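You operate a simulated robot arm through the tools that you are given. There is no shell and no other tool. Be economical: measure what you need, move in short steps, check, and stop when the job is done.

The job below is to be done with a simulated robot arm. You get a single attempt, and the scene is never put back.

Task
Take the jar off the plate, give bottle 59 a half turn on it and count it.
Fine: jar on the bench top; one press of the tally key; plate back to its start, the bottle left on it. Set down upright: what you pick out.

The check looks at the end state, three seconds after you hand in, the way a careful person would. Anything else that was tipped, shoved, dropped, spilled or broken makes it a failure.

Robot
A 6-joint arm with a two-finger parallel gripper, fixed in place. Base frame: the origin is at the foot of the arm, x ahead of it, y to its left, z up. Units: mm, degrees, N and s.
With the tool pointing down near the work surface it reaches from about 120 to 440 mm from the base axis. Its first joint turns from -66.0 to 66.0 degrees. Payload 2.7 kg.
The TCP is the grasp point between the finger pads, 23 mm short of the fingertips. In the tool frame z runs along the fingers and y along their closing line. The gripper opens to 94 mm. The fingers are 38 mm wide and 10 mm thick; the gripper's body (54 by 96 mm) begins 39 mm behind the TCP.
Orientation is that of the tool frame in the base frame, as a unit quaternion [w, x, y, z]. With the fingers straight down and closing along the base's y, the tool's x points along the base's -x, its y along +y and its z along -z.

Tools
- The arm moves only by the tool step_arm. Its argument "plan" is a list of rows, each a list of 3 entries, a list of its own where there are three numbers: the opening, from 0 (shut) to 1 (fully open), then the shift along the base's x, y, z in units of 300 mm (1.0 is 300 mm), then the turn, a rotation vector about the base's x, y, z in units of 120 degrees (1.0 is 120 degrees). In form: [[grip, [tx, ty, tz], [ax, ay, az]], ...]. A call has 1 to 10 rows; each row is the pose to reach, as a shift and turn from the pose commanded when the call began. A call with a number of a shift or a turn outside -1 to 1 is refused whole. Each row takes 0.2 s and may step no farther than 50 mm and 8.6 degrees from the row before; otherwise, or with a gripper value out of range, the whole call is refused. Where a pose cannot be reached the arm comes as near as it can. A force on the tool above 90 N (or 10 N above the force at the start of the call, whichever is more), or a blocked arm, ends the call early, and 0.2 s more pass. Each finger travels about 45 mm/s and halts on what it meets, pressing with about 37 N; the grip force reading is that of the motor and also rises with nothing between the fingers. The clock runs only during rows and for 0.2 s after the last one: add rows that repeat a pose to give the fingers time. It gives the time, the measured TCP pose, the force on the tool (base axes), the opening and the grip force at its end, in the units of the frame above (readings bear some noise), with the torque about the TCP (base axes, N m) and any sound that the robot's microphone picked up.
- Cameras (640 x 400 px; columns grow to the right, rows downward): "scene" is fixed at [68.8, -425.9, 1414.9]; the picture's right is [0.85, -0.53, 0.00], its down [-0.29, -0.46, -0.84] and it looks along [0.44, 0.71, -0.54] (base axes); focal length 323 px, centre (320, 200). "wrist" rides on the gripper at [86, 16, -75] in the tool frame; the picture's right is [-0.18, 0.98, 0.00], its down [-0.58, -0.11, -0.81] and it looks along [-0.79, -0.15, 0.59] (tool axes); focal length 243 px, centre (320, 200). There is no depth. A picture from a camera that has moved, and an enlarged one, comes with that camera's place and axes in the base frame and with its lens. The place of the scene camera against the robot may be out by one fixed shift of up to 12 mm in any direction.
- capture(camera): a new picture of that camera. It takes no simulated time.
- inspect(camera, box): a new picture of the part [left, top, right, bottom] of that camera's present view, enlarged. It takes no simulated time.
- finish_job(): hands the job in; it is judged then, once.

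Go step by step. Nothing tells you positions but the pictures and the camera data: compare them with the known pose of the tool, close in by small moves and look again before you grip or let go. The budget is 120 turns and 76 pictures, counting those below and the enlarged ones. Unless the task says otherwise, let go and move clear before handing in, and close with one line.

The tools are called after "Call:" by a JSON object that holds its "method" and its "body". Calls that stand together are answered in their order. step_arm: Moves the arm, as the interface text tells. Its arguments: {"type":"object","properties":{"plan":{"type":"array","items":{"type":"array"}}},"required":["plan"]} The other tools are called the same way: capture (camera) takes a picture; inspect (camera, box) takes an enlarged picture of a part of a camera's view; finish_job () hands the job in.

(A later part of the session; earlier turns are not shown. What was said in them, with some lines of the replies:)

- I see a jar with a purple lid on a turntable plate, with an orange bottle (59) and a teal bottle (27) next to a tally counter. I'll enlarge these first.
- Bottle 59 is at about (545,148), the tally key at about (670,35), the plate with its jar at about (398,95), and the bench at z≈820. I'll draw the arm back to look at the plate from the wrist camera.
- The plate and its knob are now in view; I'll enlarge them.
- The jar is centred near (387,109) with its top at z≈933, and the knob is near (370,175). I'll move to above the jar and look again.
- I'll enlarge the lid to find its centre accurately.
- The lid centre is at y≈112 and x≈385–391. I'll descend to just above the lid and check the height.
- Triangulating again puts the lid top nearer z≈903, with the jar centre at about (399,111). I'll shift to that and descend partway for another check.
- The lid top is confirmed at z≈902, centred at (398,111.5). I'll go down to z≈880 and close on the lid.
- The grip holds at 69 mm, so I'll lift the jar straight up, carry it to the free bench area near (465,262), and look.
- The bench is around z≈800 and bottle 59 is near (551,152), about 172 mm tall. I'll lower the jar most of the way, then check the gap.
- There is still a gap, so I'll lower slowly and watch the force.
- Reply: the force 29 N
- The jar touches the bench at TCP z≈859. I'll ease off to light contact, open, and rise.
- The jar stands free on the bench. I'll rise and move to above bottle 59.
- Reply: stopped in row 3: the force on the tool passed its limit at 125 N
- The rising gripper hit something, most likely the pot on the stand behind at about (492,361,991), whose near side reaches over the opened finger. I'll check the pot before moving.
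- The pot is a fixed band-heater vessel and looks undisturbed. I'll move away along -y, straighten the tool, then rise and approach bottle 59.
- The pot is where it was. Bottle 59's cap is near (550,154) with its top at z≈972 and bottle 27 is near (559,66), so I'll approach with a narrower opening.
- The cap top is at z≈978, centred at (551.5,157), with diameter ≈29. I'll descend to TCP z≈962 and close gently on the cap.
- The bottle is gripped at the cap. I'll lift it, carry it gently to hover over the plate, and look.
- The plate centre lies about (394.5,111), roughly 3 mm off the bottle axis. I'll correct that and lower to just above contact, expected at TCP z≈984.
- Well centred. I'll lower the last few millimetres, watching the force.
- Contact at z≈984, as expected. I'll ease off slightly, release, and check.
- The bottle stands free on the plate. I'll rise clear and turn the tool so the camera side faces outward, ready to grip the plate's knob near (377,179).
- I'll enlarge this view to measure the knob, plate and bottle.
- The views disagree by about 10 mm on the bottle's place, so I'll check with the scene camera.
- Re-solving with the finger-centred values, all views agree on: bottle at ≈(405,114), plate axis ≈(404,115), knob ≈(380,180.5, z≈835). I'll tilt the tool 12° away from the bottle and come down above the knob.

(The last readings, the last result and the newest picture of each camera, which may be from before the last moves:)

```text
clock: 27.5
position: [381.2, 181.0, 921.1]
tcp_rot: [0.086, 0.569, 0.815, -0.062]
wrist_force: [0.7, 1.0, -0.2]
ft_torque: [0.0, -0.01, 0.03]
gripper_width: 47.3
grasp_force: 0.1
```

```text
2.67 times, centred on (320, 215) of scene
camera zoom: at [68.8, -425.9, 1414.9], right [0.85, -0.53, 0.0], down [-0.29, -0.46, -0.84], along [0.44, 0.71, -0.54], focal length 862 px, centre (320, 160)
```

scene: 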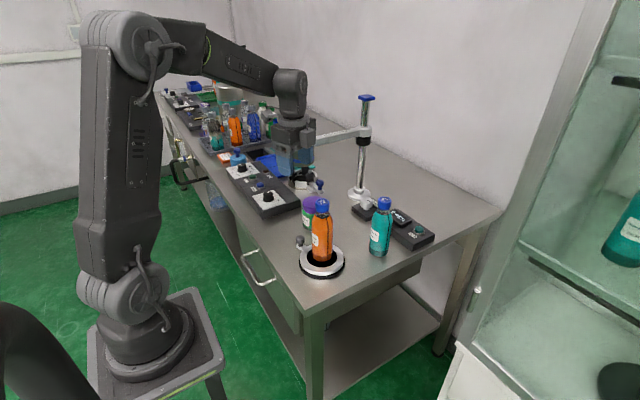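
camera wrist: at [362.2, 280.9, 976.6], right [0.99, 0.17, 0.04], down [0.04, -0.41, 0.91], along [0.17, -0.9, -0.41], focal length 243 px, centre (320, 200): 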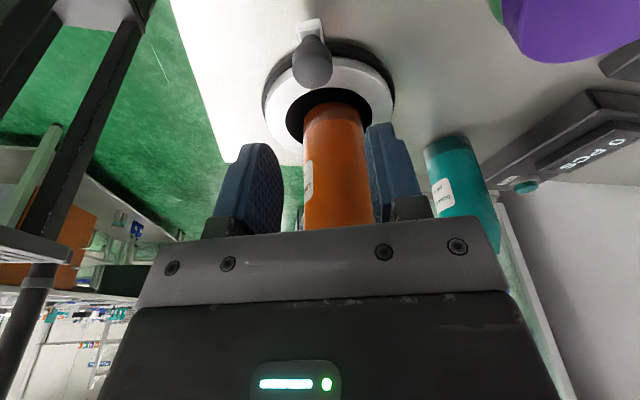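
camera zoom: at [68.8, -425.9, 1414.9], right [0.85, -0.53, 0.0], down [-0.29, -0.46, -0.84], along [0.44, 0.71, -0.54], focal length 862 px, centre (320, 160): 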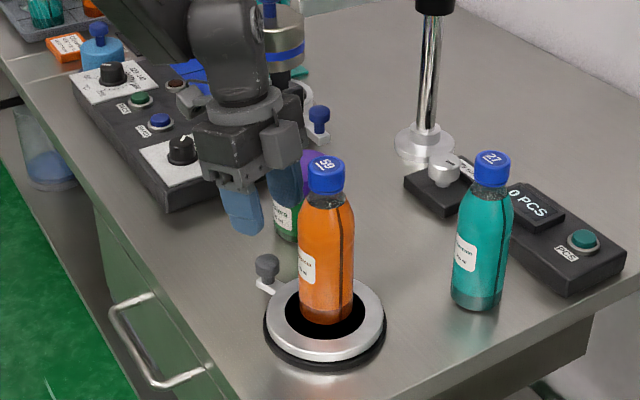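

The knob is confirmed at (380,180.5). I'll descend to z≈846 and close on it.

Call:
{"method": "step_arm", "body": {"plan": [[0.5, [-0.003, -0.002, -0.1], [0, 0, 0]], [0.5, [-0.003, -0.002, -0.18], [0, 0, 0]], [0.5, [-0.003, -0.002, -0.25], [0, 0, 0]], [0.5, [-0.003, -0.002, -0.25], [0, 0, 0]]]}}

Call:
{"method": "capture", "body": {"camera": "wrist"}}

Call:
{"method": "inspect", "body": {"camera": "scene", "box": [260, 180, 380, 290]}}

```text
clock: 28.5
position: [380.8, 180.6, 848.3]
tcp_rot: [0.086, 0.569, 0.815, -0.061]
wrist_force: [-0.6, 1.3, 0.9]
ft_torque: [0.0, 0.04, 0.0]
gripper_width: 46.9
grasp_force: 0.0
```

```text
32 pictures are left
camera wrist: at [361.8, 280.0, 903.2], right [0.99, 0.17, 0.04], down [0.04, -0.41, 0.91], along [0.17, -0.9, -0.41], focal length 243 px, centre (320, 200)
```

wrist: 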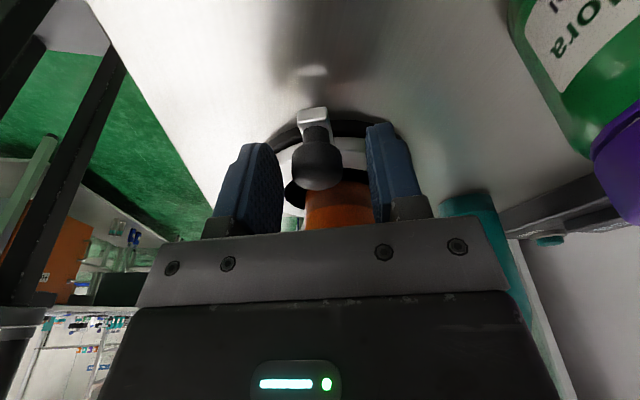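

```text
3.64 times, centred on (320, 235) of scene
camera zoom: at [68.8, -425.9, 1414.9], right [0.85, -0.53, 0.0], down [-0.29, -0.46, -0.84], along [0.44, 0.71, -0.54], focal length 1175 px, centre (320, 73)
```

zoom: 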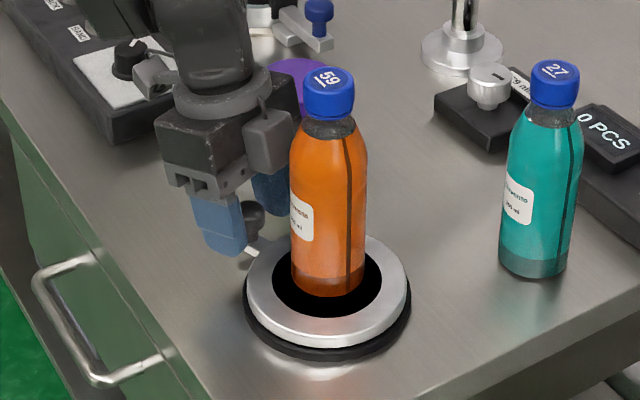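

The knob sits between the fingers; closing now.

Call:
{"method": "step_arm", "body": {"plan": [[0.5, [-0.003, 0, -0.012], [0, 0, 0]], [0.15, [-0.003, 0, -0.012], [0, 0, 0]], [0.15, [-0.003, 0, -0.012], [0, 0, 0]], [0.15, [-0.003, 0, -0.012], [0, 0, 0]], [0.15, [-0.003, 0, -0.012], [0, 0, 0]]]}}

Call:
{"method": "capture", "body": {"camera": "wrist"}}

```text
clock: 29.7
position: [380.0, 179.9, 846.3]
tcp_rot: [0.087, 0.57, 0.815, -0.061]
wrist_force: [-1.5, 0.1, -3.4]
ft_torque: [-0.14, -0.59, 0.01]
gripper_width: 24.7
grasp_force: 44.4
```

```text
30 pictures are left
camera wrist: at [360.5, 280.1, 900.4], right [0.99, 0.17, 0.04], down [0.04, -0.41, 0.91], along [0.17, -0.9, -0.41], focal length 243 px, centre (320, 200)
```

wrist: 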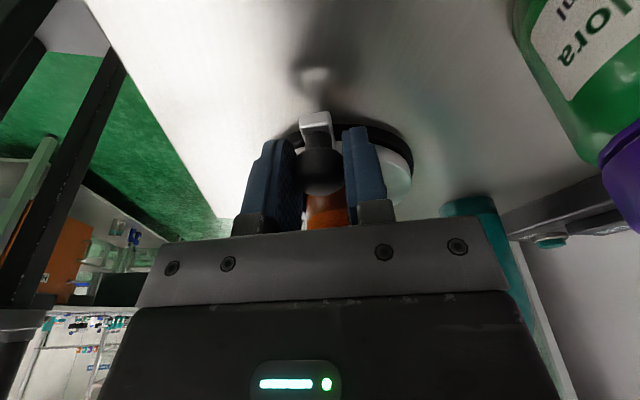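

The knob is gripped at 24.7 mm. I'll try a first 15° of arc, turning counter-clockwise about the plate axis, and check the forces.

Call:
{"method": "step_arm", "body": {"plan": [[0.15, [-0.0186, -0.0078, 0], [0, 0, 0.0417]], [0.15, [-0.0364, -0.0172, 0], [0, 0, 0.0833]], [0.15, [-0.0533, -0.0281, 0], [0, 0, 0.125]], [0.15, [-0.0533, -0.0281, 0], [0, 0, 0.125]]]}}

Call:
{"method": "inspect", "body": {"camera": "scene", "box": [260, 180, 380, 290]}}

```text
clock: 30.7
position: [362.9, 172.0, 846.8]
tcp_rot: [0.093, 0.459, 0.882, -0.05]
wrist_force: [1.6, -9.1, 11.0]
ft_torque: [0.31, -0.26, -0.27]
gripper_width: 24.7
grasp_force: 44.7
```

```text
3.64 times, centred on (320, 235) of scene
camera zoom: at [68.7, -426.2, 1414.8], right [0.85, -0.53, 0.0], down [-0.29, -0.46, -0.84], along [0.44, 0.71, -0.54], focal length 1175 px, centre (320, 73)
```

zoom: 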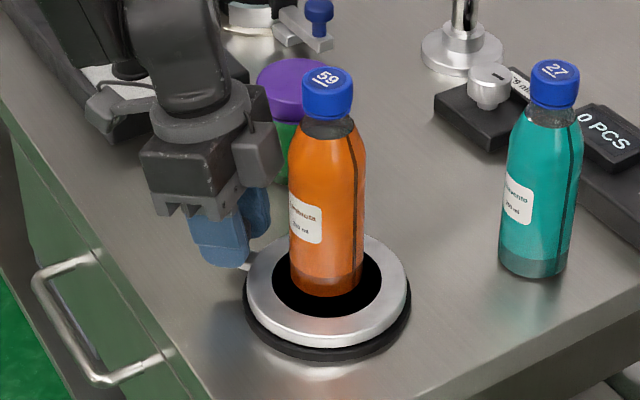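

The plate turns with the bottle, and forces are small. I'll continue the arc another 50°.

Call:
{"method": "step_arm", "body": {"plan": [[0.15, [-0.0131, -0.0157, 0.001], [0, 0, 0.0417]], [0.15, [-0.0276, -0.0291, 0.001], [0, 0, 0.0833]], [0.15, [-0.0409, -0.0437, 0.001], [0, 0, 0.125]], [0.15, [-0.0528, -0.0595, 0.001], [0, 0, 0.1667]], [0.15, [-0.0634, -0.0762, 0.001], [0, 0, 0.2083]], [0.15, [-0.0724, -0.0938, 0.001], [0, 0, 0.25]], [0.15, [-0.0799, -0.1121, 0.001], [0, 0, 0.2917]], [0.15, [-0.0858, -0.131, 0.001], [0, 0, 0.3333]], [0.15, [-0.0899, -0.1503, 0.001], [0, 0, 0.375]], [0.15, [-0.0924, -0.17, 0.001], [0, 0, 0.4167]]]}}

Call:
{"method": "inspect", "body": {"camera": "scene", "box": [240, 160, 380, 290]}}

Call:
{"method": "capture", "body": {"camera": "wrist"}}

```text
clock: 32.9
position: [332.7, 119.4, 844.9]
tcp_rot: [0.104, 0.044, 0.994, -0.007]
wrist_force: [-13.6, -0.5, -14.0]
ft_torque: [0.44, -0.04, -0.16]
gripper_width: 24.7
grasp_force: 45.2
```

```text
3.08 times, centred on (310, 225) of scene
camera zoom: at [68.6, -425.9, 1415.0], right [0.85, -0.53, 0.0], down [-0.29, -0.46, -0.84], along [0.44, 0.71, -0.54], focal length 995 px, centre (351, 123)
```

zoom: 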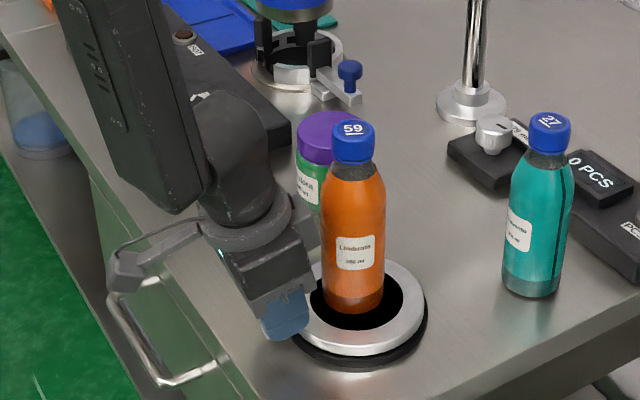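

```text
27 pictures are left
camera wrist: at [234.4, 144.8, 899.8], right [0.27, 0.96, 0.03], down [0.39, -0.14, 0.91], along [0.88, -0.23, -0.41], focal length 243 px, centre (320, 200)
```

wrist: 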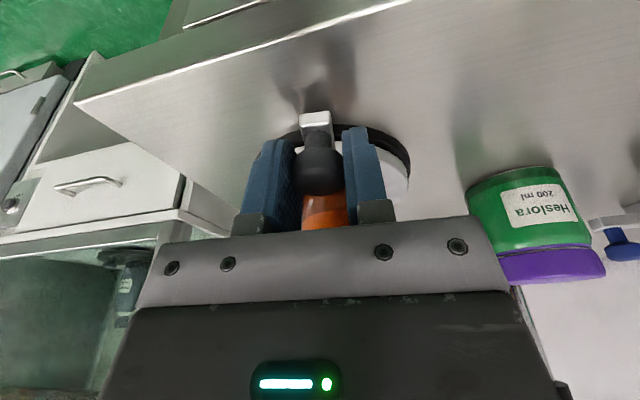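

The label has turned and the bottle is steady. I've refined the axis to about (401,116), r≈68, and I'll go on 50° more.

Call:
{"method": "step_arm", "body": {"plan": [[0.15, [-0.0102, -0.025, 0], [0, 0, 0.0417]], [0.15, [-0.0087, -0.0447, 0], [0, 0, 0.0833]], [0.15, [-0.0053, -0.0643, 0], [0, 0, 0.125]], [0.15, [-0.0003, -0.0833, 0], [0, 0, 0.1667]], [0.15, [0.0063, -0.102, 0], [0, 0, 0.2083]], [0.15, [0.0147, -0.12, 0], [0, 0, 0.25]], [0.15, [0.0247, -0.137, 0], [0, 0, 0.2917]], [0.15, [0.0357, -0.1533, 0], [0, 0, 0.3333]], [0.15, [0.0483, -0.1687, 0], [0, 0, 0.375]], [0.15, [0.0623, -0.1827, 0], [0, 0, 0.4167]]]}}

Call:
{"method": "inspect", "body": {"camera": "scene", "box": [240, 160, 380, 290]}}

```text
clock: 35.1
position: [356.6, 65.6, 847.0]
tcp_rot: [0.102, -0.382, 0.918, 0.039]
wrist_force: [13.3, 11.9, 20.5]
ft_torque: [0.79, -0.09, -0.04]
gripper_width: 24.7
grasp_force: 45.0
out of reach, approached as far as the arm can: row 5, 6
```

```text
3.08 times, centred on (310, 225) of scene
camera zoom: at [68.8, -425.7, 1415.0], right [0.85, -0.53, 0.0], down [-0.29, -0.46, -0.84], along [0.44, 0.71, -0.54], focal length 995 px, centre (351, 123)
```

zoom: 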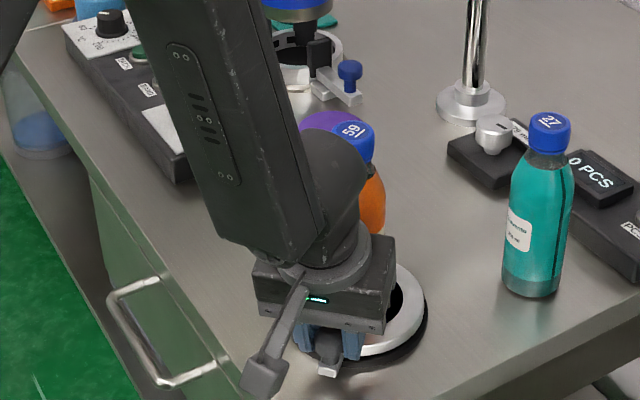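

The turn is at about 123°. The axis fits best at (399,116.5), r≈66, so I'll finish the remaining ~57°.

Call:
{"method": "step_arm", "body": {"plan": [[0.15, [0.024, -0.015, 0.004], [0, 0, 0.0483]], [0.15, [0.043, -0.0263, 0.004], [0, 0, 0.0967]], [0.15, [0.0633, -0.036, 0.004], [0, 0, 0.145]], [0.15, [0.0843, -0.0433, 0.004], [0, 0, 0.1933]], [0.15, [0.106, -0.0487, 0.004], [0, 0, 0.2417]], [0.15, [0.128, -0.0518, 0.004], [0, 0, 0.29]], [0.15, [0.1503, -0.0527, 0.004], [0, 0, 0.3383]], [0.15, [0.1727, -0.0513, 0.004], [0, 0, 0.3867]], [0.15, [0.1947, -0.0477, 0.004], [0, 0, 0.435]], [0.15, [0.2157, -0.042, 0.004], [0, 0, 0.483]]]}}

Call:
{"method": "inspect", "body": {"camera": "scene", "box": [240, 140, 400, 290]}}

Call:
{"method": "capture", "body": {"camera": "wrist"}}

```text
clock: 37.3
position: [418.7, 53.1, 846.5]
tcp_rot: [-0.067, 0.779, -0.618, -0.081]
wrist_force: [6.1, -25.8, -19.6]
ft_torque: [-0.14, 0.51, 0.0]
gripper_width: 24.7
grasp_force: 44.9
```

```text
2.67 times, centred on (320, 215) of scene
camera zoom: at [69.2, -426.5, 1414.7], right [0.85, -0.53, 0.0], down [-0.29, -0.46, -0.84], along [0.44, 0.71, -0.54], focal length 862 px, centre (320, 160)
```

zoom: 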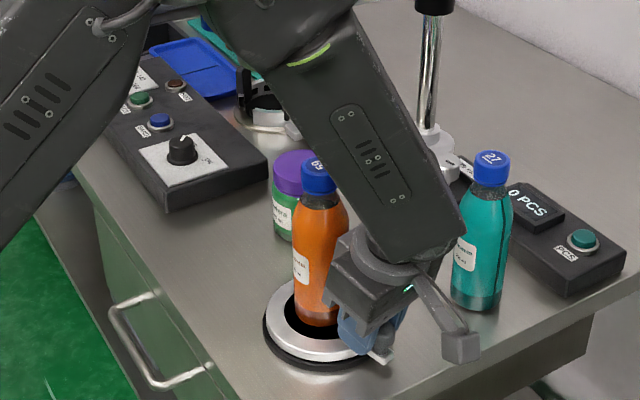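

```text
24 pictures are left
camera wrist: at [425.5, -49.1, 901.2], right [-1.0, -0.05, 0.03], down [0.01, 0.41, 0.91], along [-0.06, 0.91, -0.41], focal length 243 px, centre (320, 200)
```

wrist: 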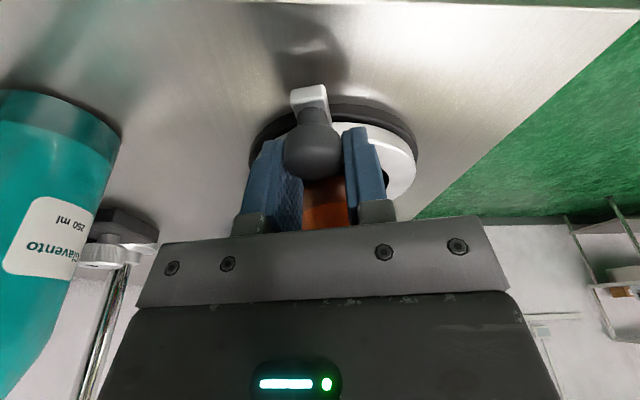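

The plate has turned about 182°, and the knob has slid outward in the pads, so the axis must be nearer (400.5,108.5). I'll check closely, then release, re-centre on the knob and regrip for the return.

Call:
{"method": "inspect", "body": {"camera": "scene", "box": [290, 190, 370, 280]}}

Call:
{"method": "step_arm", "body": {"plan": [[0.45, [0, 0, 0], [0, 0, 0]], [0.45, [0, 0, 0], [0, 0, 0]], [0.45, [0, 0, 0], [0, 0, 0]]]}}

Call:
{"method": "capture", "body": {"camera": "wrist"}}

```text
4.44 times, centred on (330, 235) of scene
camera zoom: at [69.2, -426.5, 1414.7], right [0.85, -0.53, 0.0], down [-0.29, -0.46, -0.84], along [0.44, 0.71, -0.54], focal length 1437 px, centre (276, 44)
```

zoom: 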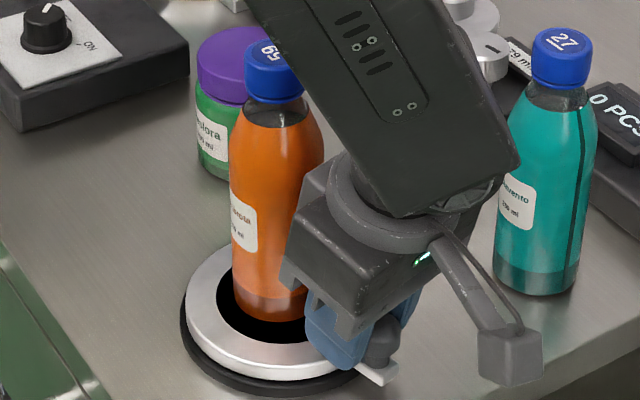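

```text
clock: 38.1
position: [417.6, 53.8, 848.1]
tcp_rot: [-0.068, 0.778, -0.619, -0.082]
wrist_force: [0.2, -1.1, 1.1]
ft_torque: [0.07, 0.03, -0.01]
gripper_width: 42.1
grasp_force: 0.1
```

```text
22 pictures are left
camera wrist: at [424.7, -47.6, 901.6], right [-1.0, -0.05, 0.04], down [0.01, 0.41, 0.91], along [-0.06, 0.91, -0.41], focal length 243 px, centre (320, 200)
```

wrist: 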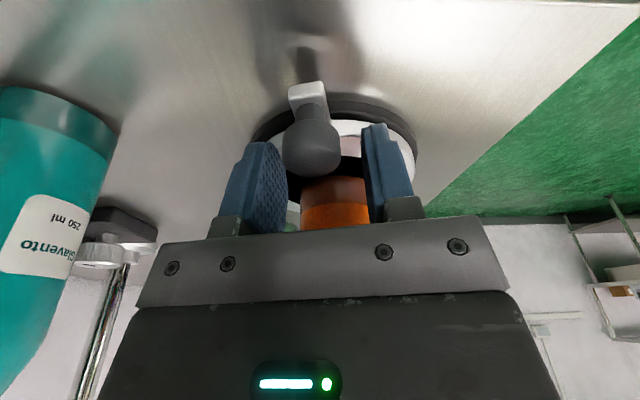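

The cap number now reads upside down, so the half turn is done and the plate stays put. I'll shift onto the knob at (421.7,36.5) and regrip.

Call:
{"method": "step_arm", "body": {"plan": [[0.45, [0.007, -0.03, -0.005], [0, 0, 0]], [0.45, [0.013, -0.057, -0.006], [0, 0, 0]], [0.45, [0.013, -0.057, -0.006], [0, 0, 0]], [0.15, [0.013, -0.057, -0.006], [0, 0, 0]], [0.15, [0.013, -0.057, -0.006], [0, 0, 0]], [0.15, [0.013, -0.057, -0.006], [0, 0, 0]]]}}

Call:
{"method": "capture", "body": {"camera": "wrist"}}

```text
clock: 39.5
position: [422.1, 34.6, 844.8]
tcp_rot: [-0.067, 0.778, -0.619, -0.082]
wrist_force: [0.8, -1.5, -0.2]
ft_torque: [-0.15, 0.43, -0.05]
gripper_width: 24.6
grasp_force: 44.5
```

```text
21 pictures are left
camera wrist: at [428.6, -65.3, 899.3], right [-1.0, -0.05, 0.04], down [0.01, 0.41, 0.91], along [-0.06, 0.91, -0.41], focal length 243 px, centre (320, 200)
```

wrist: 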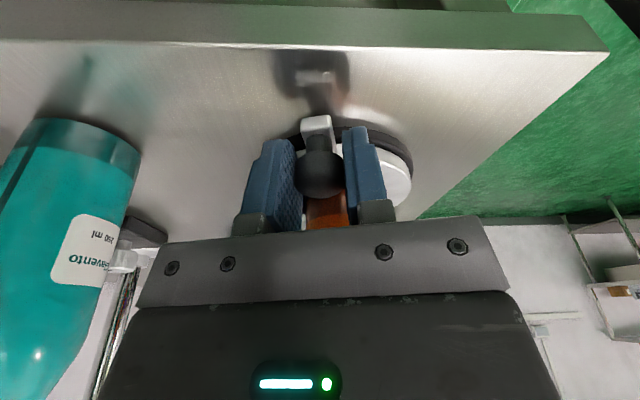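

The regrip is centred, which fixes the axis at (401,107.3) with r≈75.6. I'll turn the plate back clockwise, first 60°.

Call:
{"method": "step_arm", "body": {"plan": [[0.15, [-0.0257, -0.006, 0], [0, 0, -0.05]], [0.15, [-0.0519, -0.0093, 0], [0, 0, -0.1]], [0.15, [-0.0782, -0.0098, 0], [0, 0, -0.15]], [0.15, [-0.1045, -0.0076, 0], [0, 0, -0.2]], [0.15, [-0.1304, -0.0026, 0], [0, 0, -0.25]], [0.15, [-0.1557, 0.005, 0], [0, 0, -0.3]], [0.15, [-0.18, 0.0153, 0], [0, 0, -0.35]], [0.15, [-0.2031, 0.028, 0], [0, 0, -0.4]], [0.15, [-0.2247, 0.0431, 0], [0, 0, -0.45]], [0.15, [-0.2447, 0.0603, 0], [0, 0, -0.5]]]}}

Call:
{"method": "capture", "body": {"camera": "wrist"}}

```text
clock: 41.7
position: [348.3, 55.0, 845.2]
tcp_rot: [0.101, -0.364, 0.925, 0.038]
wrist_force: [19.8, 17.5, -15.0]
ft_torque: [0.58, 0.0, -0.03]
gripper_width: 24.5
grasp_force: 45.2
```

```text
20 pictures are left
camera wrist: at [264.0, -1.2, 899.5], right [-0.54, 0.84, 0.04], down [0.36, 0.19, 0.91], along [0.76, 0.5, -0.41], focal length 243 px, centre (320, 200)
```

wrist: 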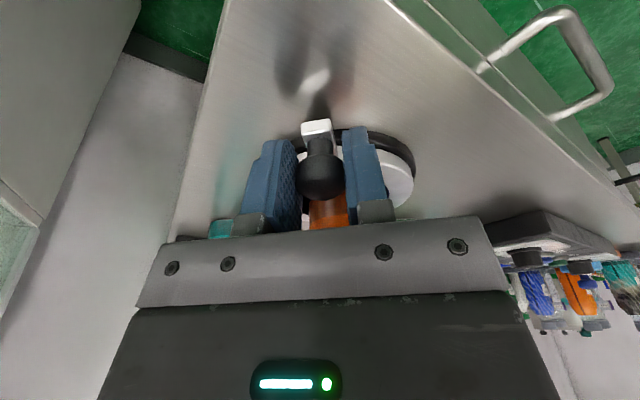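

Going well; the knob is still centred in the pads. Another 60° with the radius trimmed slightly.

Call:
{"method": "step_arm", "body": {"plan": [[0.15, [-0.014, 0.0227, 0], [0, 0, -0.05]], [0.15, [-0.0296, 0.0433, 0], [0, 0, -0.1]], [0.15, [-0.0429, 0.0654, 0], [0, 0, -0.15]], [0.15, [-0.0539, 0.0887, 0], [0, 0, -0.2]], [0.15, [-0.0624, 0.1131, 0], [0, 0, -0.25]], [0.15, [-0.0682, 0.1383, 0], [0, 0, -0.3]], [0.15, [-0.0715, 0.1639, 0], [0, 0, -0.35]], [0.15, [-0.072, 0.1897, 0], [0, 0, -0.4]], [0.15, [-0.0698, 0.2154, 0], [0, 0, -0.45]], [0.15, [-0.0649, 0.2408, 0], [0, 0, -0.5]]]}}

Call:
{"method": "capture", "body": {"camera": "wrist"}}

```text
clock: 43.9
position: [332.2, 127.9, 847.2]
tcp_rot: [0.107, 0.149, 0.983, -0.017]
wrist_force: [29.4, -8.3, 7.1]
ft_torque: [0.18, -0.53, -0.1]
gripper_width: 23.8
grasp_force: 45.2
out of reach, approached as far as the arm can: row 5, 6, 7
```

```text
19 pictures are left
camera wrist: at [241.2, 173.7, 900.6], right [0.46, 0.89, 0.04], down [0.34, -0.22, 0.91], along [0.82, -0.41, -0.41], focal length 243 px, centre (320, 200)
```

wrist: 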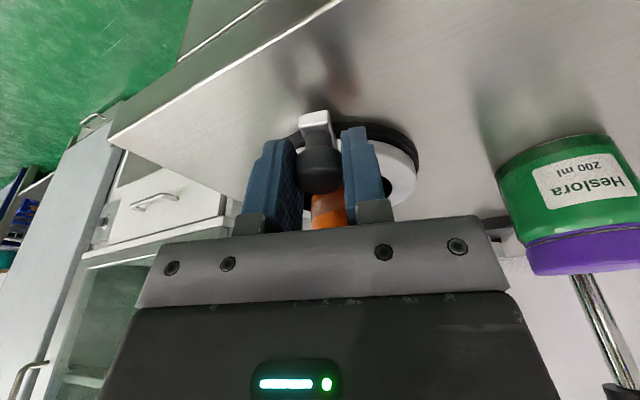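

The last leg brings the knob back to its start position at (380,180), with the original tool heading.

Call:
{"method": "step_arm", "body": {"plan": [[0.15, [0.017, 0.0327, 0], [0, 0, -0.0439]], [0.15, [0.0267, 0.0553, 0], [0, 0, -0.0878]], [0.15, [0.0377, 0.0763, 0], [0, 0, -0.1317]], [0.15, [0.0517, 0.0967, 0], [0, 0, -0.1756]], [0.15, [0.067, 0.116, 0], [0, 0, -0.2195]], [0.15, [0.0843, 0.1327, 0], [0, 0, -0.2634]], [0.15, [0.1037, 0.1487, 0], [0, 0, -0.3073]], [0.15, [0.1243, 0.162, 0], [0, 0, -0.3512]], [0.15, [0.146, 0.1737, 0], [0, 0, -0.3951]], [0.15, [0.1693, 0.183, 0], [0, 0, -0.439]]]}}

Call:
{"method": "inspect", "body": {"camera": "scene", "box": [260, 180, 400, 290]}}

Call:
{"method": "capture", "body": {"camera": "wrist"}}

```text
clock: 46.1
position: [377.7, 182.3, 845.4]
tcp_rot: [0.087, 0.568, 0.816, -0.062]
wrist_force: [-0.9, -7.5, 22.7]
ft_torque: [-0.29, -0.52, -0.21]
gripper_width: 25.0
grasp_force: 44.9
```

```text
3.64 times, centred on (330, 235) of scene
camera zoom: at [68.4, -426.2, 1414.9], right [0.85, -0.53, 0.0], down [-0.29, -0.46, -0.84], along [0.44, 0.71, -0.54], focal length 1175 px, centre (284, 73)
```

zoom: 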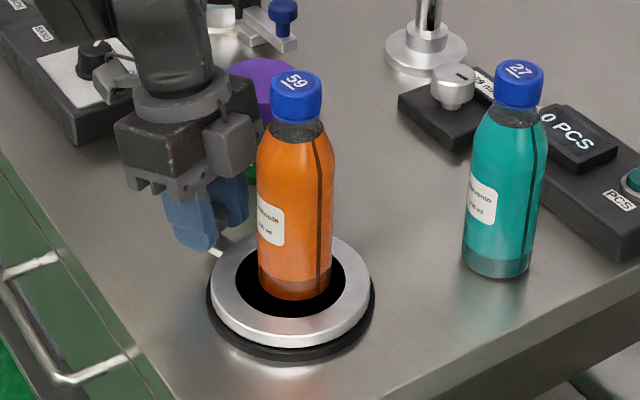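

```text
17 pictures are left
camera wrist: at [359.0, 281.3, 900.1], right [0.98, 0.17, 0.04], down [0.04, -0.41, 0.91], along [0.17, -0.9, -0.41], focal length 243 px, centre (320, 200)
```

wrist: 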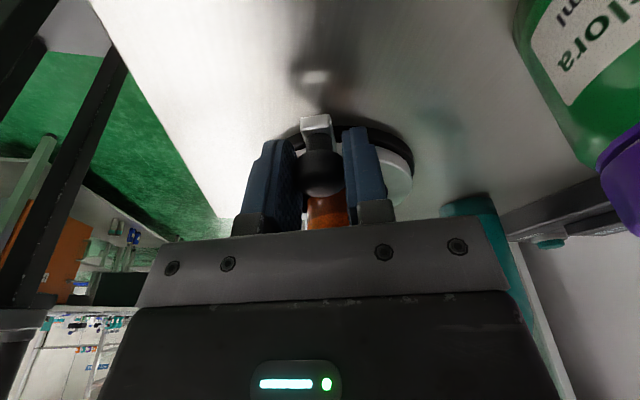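

About 1° short of the start. I'll nudge the knob, release, and back away to check it against the first picture.

Call:
{"method": "step_arm", "body": {"plan": [[0.15, [0.009, 0.001, 0], [0, 0, 0]], [0.15, [0.009, 0.001, 0], [0, 0, 0]], [0.5, [0.009, 0.001, 0], [0, 0, 0]], [0.5, [0.009, 0.001, 0], [0, 0, 0]], [0.5, [0.009, 0.001, 0], [0, 0, 0]], [0.5, [0.008, 0.005, 0.1], [0, 0, 0]], [0.5, [0.008, 0.005, 0.25], [0, 0, 0]], [0.5, [0.008, 0.005, 0.4], [0, 0, 0]], [0.5, [0.008, 0.005, 0.55], [0, 0, 0]], [0.5, [0.008, 0.005, 0.7], [0, 0, 0]]]}}

Call:
{"method": "inspect", "body": {"camera": "scene", "box": [260, 180, 400, 290]}}

```text
clock: 48.3
position: [383.3, 185.2, 1056.0]
tcp_rot: [0.087, 0.567, 0.817, -0.063]
wrist_force: [0.5, -0.5, 0.9]
ft_torque: [0.01, 0.0, -0.01]
gripper_width: 47.0
grasp_force: 0.0
```

```text
3.64 times, centred on (330, 235) of scene
camera zoom: at [68.7, -425.9, 1414.9], right [0.85, -0.53, 0.0], down [-0.29, -0.46, -0.84], along [0.44, 0.71, -0.54], focal length 1175 px, centre (284, 73)
```

zoom: 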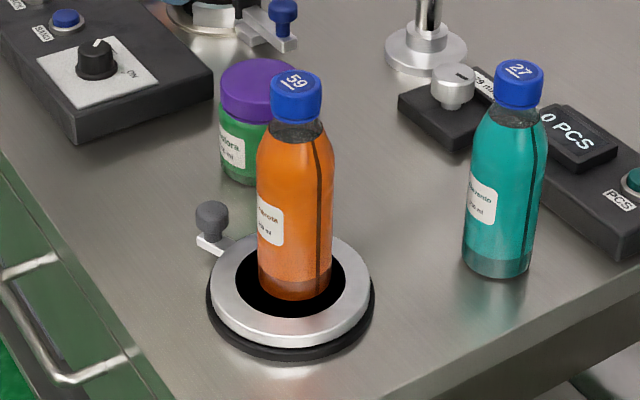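

The knob sits exactly where it started and the bottle stands on the plate. Next I'll level the tool, close the fingers, and head to the tally key near (686,43).

Call:
{"method": "step_arm", "body": {"plan": [[0.3, [0, 0, 0.03], [0.047, 0.017, 0]], [0.1, [0, 0, 0.06], [0.094, 0.034, 0]], [0, [0, 0, 0.06], [0.094, 0.034, 0]]]}}

Call:
{"method": "step_arm", "body": {"plan": [[0, [0.08, -0.046, 0], [0, 0, 0.065]], [0, [0.16, -0.092, 0], [0, 0, 0.13]], [0, [0.24, -0.139, 0], [0, 0, 0.195]], [0, [0.32, -0.185, 0], [0, 0, 0.26]], [0, [0.4, -0.231, 0], [0, 0, 0.325]], [0, [0.48, -0.277, 0], [0, 0, 0.39]], [0, [0.56, -0.324, 0], [0, 0, 0.455]], [0, [0.64, -0.37, 0], [0, 0, 0.52]], [0, [0.723, -0.417, 0], [0, 0, 0.583]], [0, [0.723, -0.417, 0], [0, 0, 0.583]]]}}

Call:
{"method": "capture", "body": {"camera": "wrist"}}

```text
clock: 49.1
position: [383.0, 184.1, 1074.1]
tcp_rot: [0.0, 0.57, 0.821, -0.001]
wrist_force: [0.2, -0.8, 0.0]
ft_torque: [0.02, 0.02, -0.02]
gripper_width: 0.1
grasp_force: 23.5
```

```text
clock: 51.3
position: [599.0, 57.7, 1072.7]
tcp_rot: [0.001, -0.004, 1.0, -0.001]
wrist_force: [-0.7, 0.3, -0.5]
ft_torque: [-0.03, 0.02, 0.0]
gripper_width: 0.0
grasp_force: 36.5
```

```text
15 pictures are left
camera wrist: at [512.5, 73.6, 1147.1], right [0.18, 0.98, 0.0], down [0.58, -0.1, 0.81], along [0.8, -0.14, -0.59], focal length 243 px, centre (320, 200)
```

wrist: 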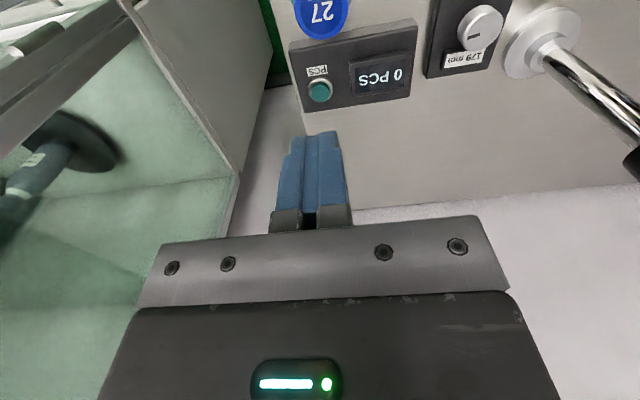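

The key is at about (688,43). To keep the camera arm clear of bottle 27 I'll turn the tool 84° so the camera sits on the -y side while moving above the key.

Call:
{"method": "step_arm", "body": {"plan": [[0, [0.03, -0.005, 0], [0, 0, 0.07]], [0, [0.06, -0.01, 0], [0, 0, 0.14]], [0, [0.09, -0.015, 0], [0, 0, 0.21]], [0, [0.12, -0.02, 0], [0, 0, 0.28]], [0, [0.15, -0.025, 0], [0, 0, 0.35]], [0, [0.18, -0.03, 0], [0, 0, 0.42]], [0, [0.21, -0.035, -0.05], [0, 0, 0.49]], [0, [0.24, -0.04, -0.12], [0, 0, 0.56]], [0, [0.27, -0.045, -0.2], [0, 0, 0.63]], [0, [0.293, -0.049, -0.3], [0, 0, 0.7]]]}}

Call:
{"method": "capture", "body": {"camera": "wrist"}}

Call:
{"method": "inspect", "body": {"camera": "scene", "box": [330, 130, 450, 260]}}

```text
clock: 53.5
position: [634.2, 37.7, 980.2]
tcp_rot: [0.003, -0.661, 0.75, -0.001]
wrist_force: [0.3, -0.6, 0.1]
ft_torque: [-0.02, 0.01, 0.01]
gripper_width: 0.0
grasp_force: 37.4
out of reach, approached as far as the arm can: row 2, 3, 4, 5, 6, 7, 8, 9, 10
```

```text
14 pictures are left
camera wrist: at [608.1, -45.9, 1054.3], right [-0.95, 0.31, 0.0], down [0.18, 0.56, 0.81], along [0.25, 0.77, -0.59], focal length 243 px, centre (320, 200)
```

wrist: 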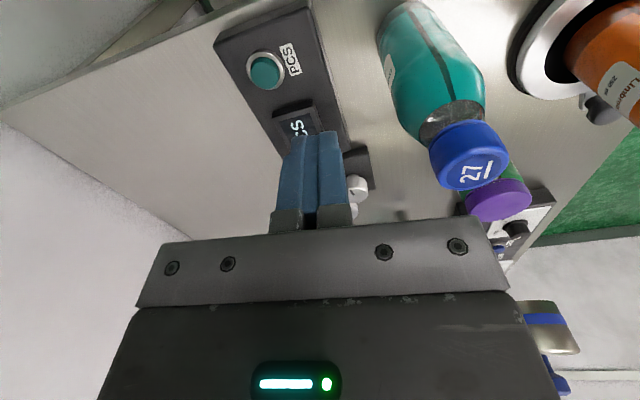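

```text
3.08 times, centred on (390, 195) of scene
camera zoom: at [68.7, -425.9, 1414.9], right [0.85, -0.53, 0.0], down [-0.29, -0.46, -0.84], along [0.44, 0.71, -0.54], focal length 995 px, centre (105, 215)
```

zoom: 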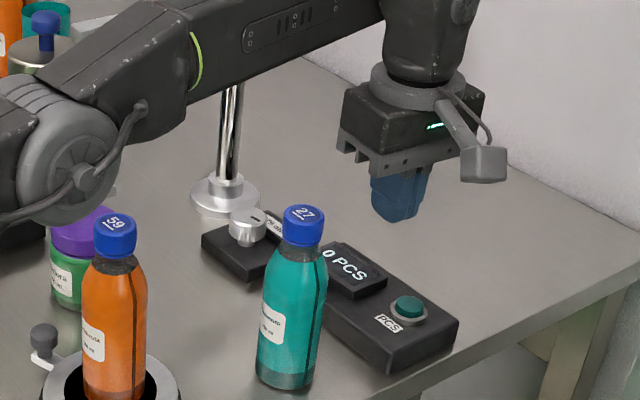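

A vertical tool only reaches x≈634 here, so the tool must lean with its tip forward, leaning the wrist back and to -y to clear bottle 27. I'll first raise and back off a little, then tilt 25° and read the pose.

Call:
{"method": "step_arm", "body": {"plan": [[0, [-0.08, 0, 0.12], [0, 0, 0]], [0, [-0.15, 0, 0.25], [0, 0, 0]], [0, [-0.15, 0, 0.25], [0.043, -0.054, 0]], [0, [-0.15, 0, 0.25], [0.085, -0.108, 0]], [0, [-0.15, 0, 0.25], [0.128, -0.1625, 0]], [0, [-0.15, 0, 0.25], [0.128, -0.1625, 0]]]}}

Call:
{"method": "capture", "body": {"camera": "wrist"}}

```text
clock: 54.9
position: [590.5, 36.9, 1056.8]
tcp_rot: [0.218, -0.655, 0.723, -0.014]
wrist_force: [0.0, 0.1, -0.8]
ft_torque: [0.01, -0.03, -0.02]
gripper_width: 0.0
grasp_force: 36.6
```

```text
12 pictures are left
camera wrist: at [546.5, -62.9, 1093.4], right [-0.92, 0.31, -0.25], down [-0.14, 0.33, 0.94], along [0.37, 0.89, -0.26], focal length 243 px, centre (320, 200)
```

wrist: 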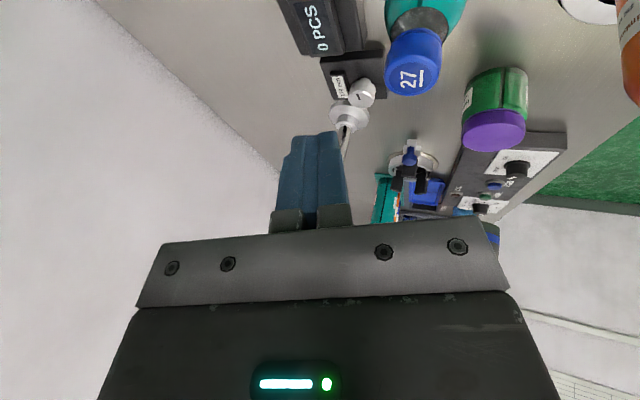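

The tilt is right: the tool now points (0.33,0.27,-0.90). The key fits best at (690,42.5) with its top near z≈827, so I'll bring the fingertip to about 40 mm above it.

Call:
{"method": "step_arm", "body": {"plan": [[0, [0.1, 0, -0.1], [0, 0, 0]], [0, [0.2, -0.001, -0.22], [0, 0, 0]], [0, [0.306, -0.002, -0.33], [0, 0, 0]], [0, [0.306, -0.002, -0.45], [0, 0, 0]], [0, [0.306, -0.002, -0.553], [0, 0, 0]], [0, [0.306, -0.002, -0.553], [0, 0, 0]]]}}

Call:
{"method": "capture", "body": {"camera": "wrist"}}

Call:
{"method": "inspect", "body": {"camera": "scene", "box": [330, 130, 450, 260]}}

```text
clock: 56.3
position: [681.7, 35.2, 890.9]
tcp_rot: [0.216, -0.656, 0.723, -0.014]
wrist_force: [0.5, 0.4, -0.5]
ft_torque: [-0.01, -0.02, -0.03]
gripper_width: 0.1
grasp_force: 37.2
```

```text
11 pictures are left
camera wrist: at [638.2, -65.1, 928.1], right [-0.92, 0.31, -0.24], down [-0.14, 0.33, 0.93], along [0.37, 0.89, -0.26], focal length 243 px, centre (320, 200)
```

wrist: 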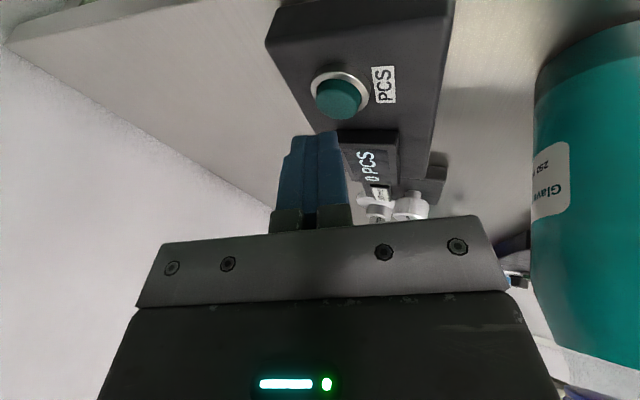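

```text
3.08 times, centred on (390, 195) of scene
camera zoom: at [68.8, -425.9, 1414.9], right [0.85, -0.53, 0.0], down [-0.29, -0.46, -0.84], along [0.44, 0.71, -0.54], focal length 995 px, centre (105, 215)
```

zoom: 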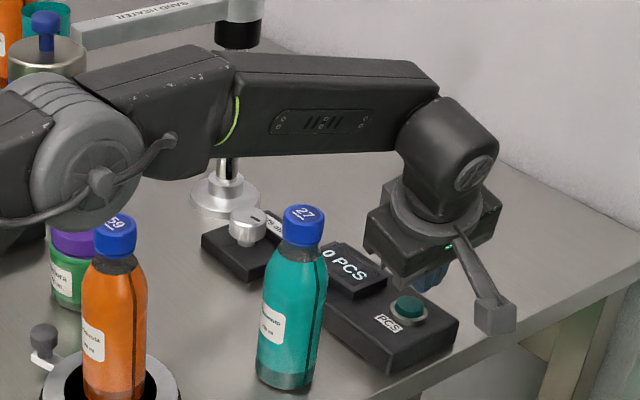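

I'll check the whole scene to see how close the elbow comes to the jar and bottle 59 before pressing.

Call:
{"method": "capture", "body": {"camera": "scene"}}

Call:
{"method": "inspect", "body": {"camera": "scene", "box": [220, 140, 380, 280]}}

```text
9 pictures are left
```

scene: 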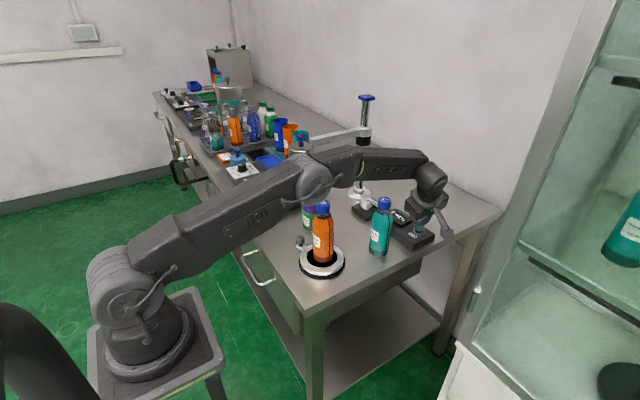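

```text
2.86 times, centred on (300, 210) of scene
camera zoom: at [68.8, -425.9, 1414.9], right [0.85, -0.53, 0.0], down [-0.29, -0.46, -0.84], along [0.44, 0.71, -0.54], focal length 924 px, centre (377, 171)
```

zoom: 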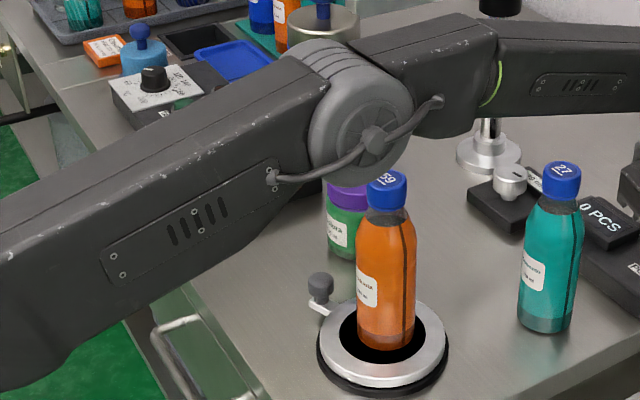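

The elbow and forearm clear the bottles. I'll offset so the low edge of the tilted fingertip lands on the key, and descend to just above it.

Call:
{"method": "step_arm", "body": {"plan": [[0, [0.009, 0.026, -0.03], [0, 0, 0]], [0, [0.009, 0.026, -0.06], [0, 0, 0]], [0, [0.009, 0.026, -0.073], [0, 0, 0]], [0, [0.009, 0.026, -0.073], [0, 0, 0]]]}}

Call:
{"method": "capture", "body": {"camera": "wrist"}}

```text
clock: 57.3
position: [684.0, 44.3, 869.0]
tcp_rot: [0.216, -0.655, 0.723, -0.014]
wrist_force: [0.3, 1.0, 1.0]
ft_torque: [0.01, 0.02, 0.0]
gripper_width: 0.0
grasp_force: 36.9
```

```text
7 pictures are left
camera wrist: at [640.7, -56.0, 906.5], right [-0.92, 0.31, -0.24], down [-0.14, 0.33, 0.93], along [0.37, 0.89, -0.26], focal length 243 px, centre (320, 200)
```

wrist: 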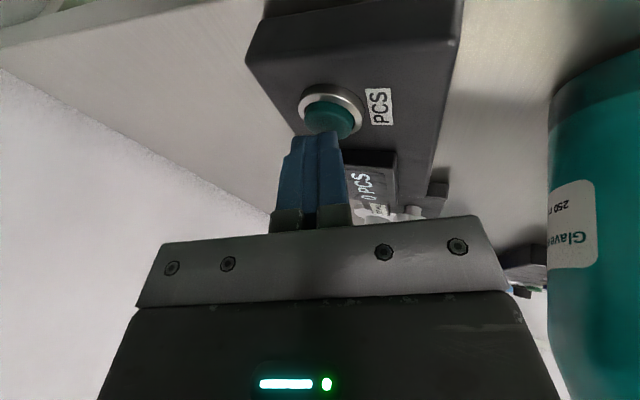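

The fingertip is right above the key. I'll descend in small steps until it clicks.

Call:
{"method": "step_arm", "body": {"plan": [[0, [0, 0, -0.01], [0, 0, 0]], [0, [0, 0, -0.02], [0, 0, 0]], [0, [0, 0, -0.024], [0, 0, 0]]]}}

```text
clock: 58.1
position: [685.0, 44.5, 863.0]
tcp_rot: [0.218, -0.656, 0.723, -0.016]
wrist_force: [-0.9, 0.4, 13.2]
ft_torque: [-0.11, 0.04, 0.01]
gripper_width: 0.0
grasp_force: 37.0
heard: click
```

It clicked with 13 N on the tool, so I'll lift straight off and read the display.

Call:
{"method": "step_arm", "body": {"plan": [[0, [0, 0, 0.04], [0, 0, 0]], [0, [0, -0.01, 0.12], [0, 0, 0]], [0, [0, -0.02, 0.2], [0, 0, 0]], [0, [0, -0.02, 0.2], [0, 0, 0]]]}}

Call:
{"method": "inspect", "body": {"camera": "scene", "box": [360, 180, 450, 260]}}

```text
clock: 59.1
position: [685.6, 35.4, 921.2]
tcp_rot: [0.215, -0.656, 0.724, -0.013]
wrist_force: [-0.5, 0.4, 0.1]
ft_torque: [-0.02, 0.0, -0.01]
gripper_width: 0.0
grasp_force: 36.9
```

```text
5.00 times, centred on (405, 220) of scene
camera zoom: at [68.8, -425.9, 1414.9], right [0.85, -0.53, 0.0], down [-0.29, -0.46, -0.84], along [0.44, 0.71, -0.54], focal length 1616 px, centre (-105, 100)
```

zoom: 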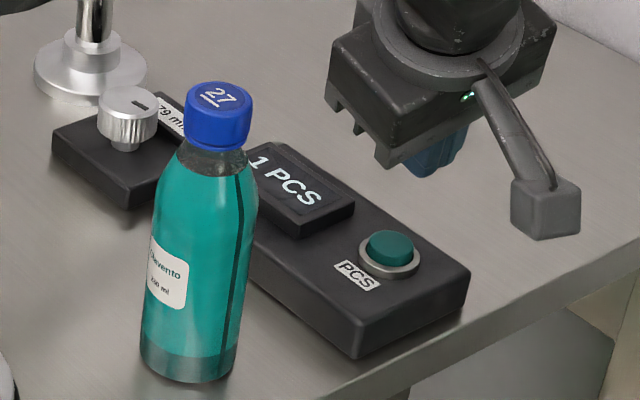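

The display reads "1 PCS". I'll retreat by the same path and take a last look.

Call:
{"method": "step_arm", "body": {"plan": [[0, [0, 0, 0.11], [0, 0, 0]], [0, [-0.1, 0, 0.22], [0, 0, 0]], [0, [-0.2, 0, 0.34], [0, 0, 0]], [0, [-0.3, 0, 0.45], [0, 0, 0]], [0, [-0.3, 0, 0.58], [0, 0, 0]], [0, [-0.3, 0, 0.58], [0, 0, 0]]]}}

Call:
{"method": "capture", "body": {"camera": "scene"}}

Call:
{"method": "inspect", "body": {"camera": "scene", "box": [220, 120, 440, 290]}}

```text
clock: 60.5
position: [597.9, 35.2, 1093.9]
tcp_rot: [0.216, -0.655, 0.724, -0.015]
wrist_force: [0.4, 0.3, -0.5]
ft_torque: [0.0, -0.01, -0.01]
gripper_width: 0.0
grasp_force: 37.5
```

```text
5 pictures are left
```

scene: 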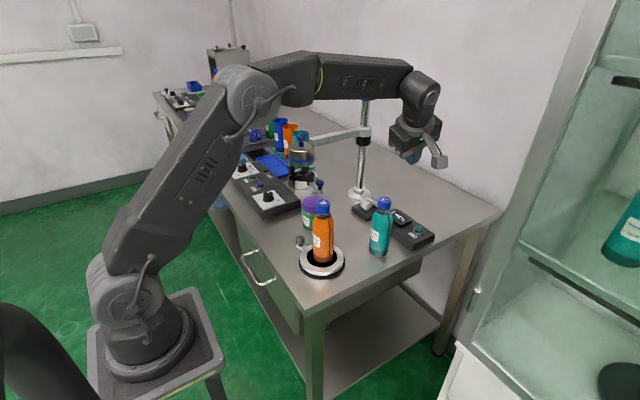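

```text
2.35 times, centred on (330, 205) of scene
camera zoom: at [68.7, -425.9, 1414.9], right [0.85, -0.53, 0.0], down [-0.29, -0.46, -0.84], along [0.44, 0.71, -0.54], focal length 761 px, centre (296, 188)
```

zoom: 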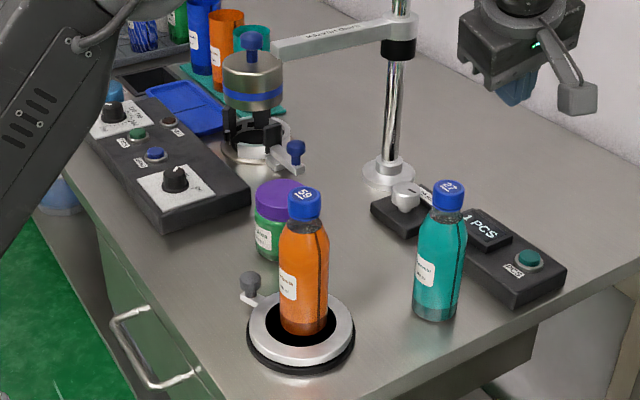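

The jar stands on the bench, bottle 59 stands on the plate with the knob back at its start, the counter shows 1 and the arm is clear. I'm handing in now.

Call:
{"method": "finish_job", "body": {}}

```text
The job is handed in.
```

I moved the jar to the bench top, turned bottle 59 half a turn on the plate and turned the plate back to its start with the bottle still on it. I pressed the tally key once, and it reads 1 PCS. While lifting away from the jar, the gripper hit something with 125 N, most likely the band-heater pot, which looked unmoved in the pictures afterwards.
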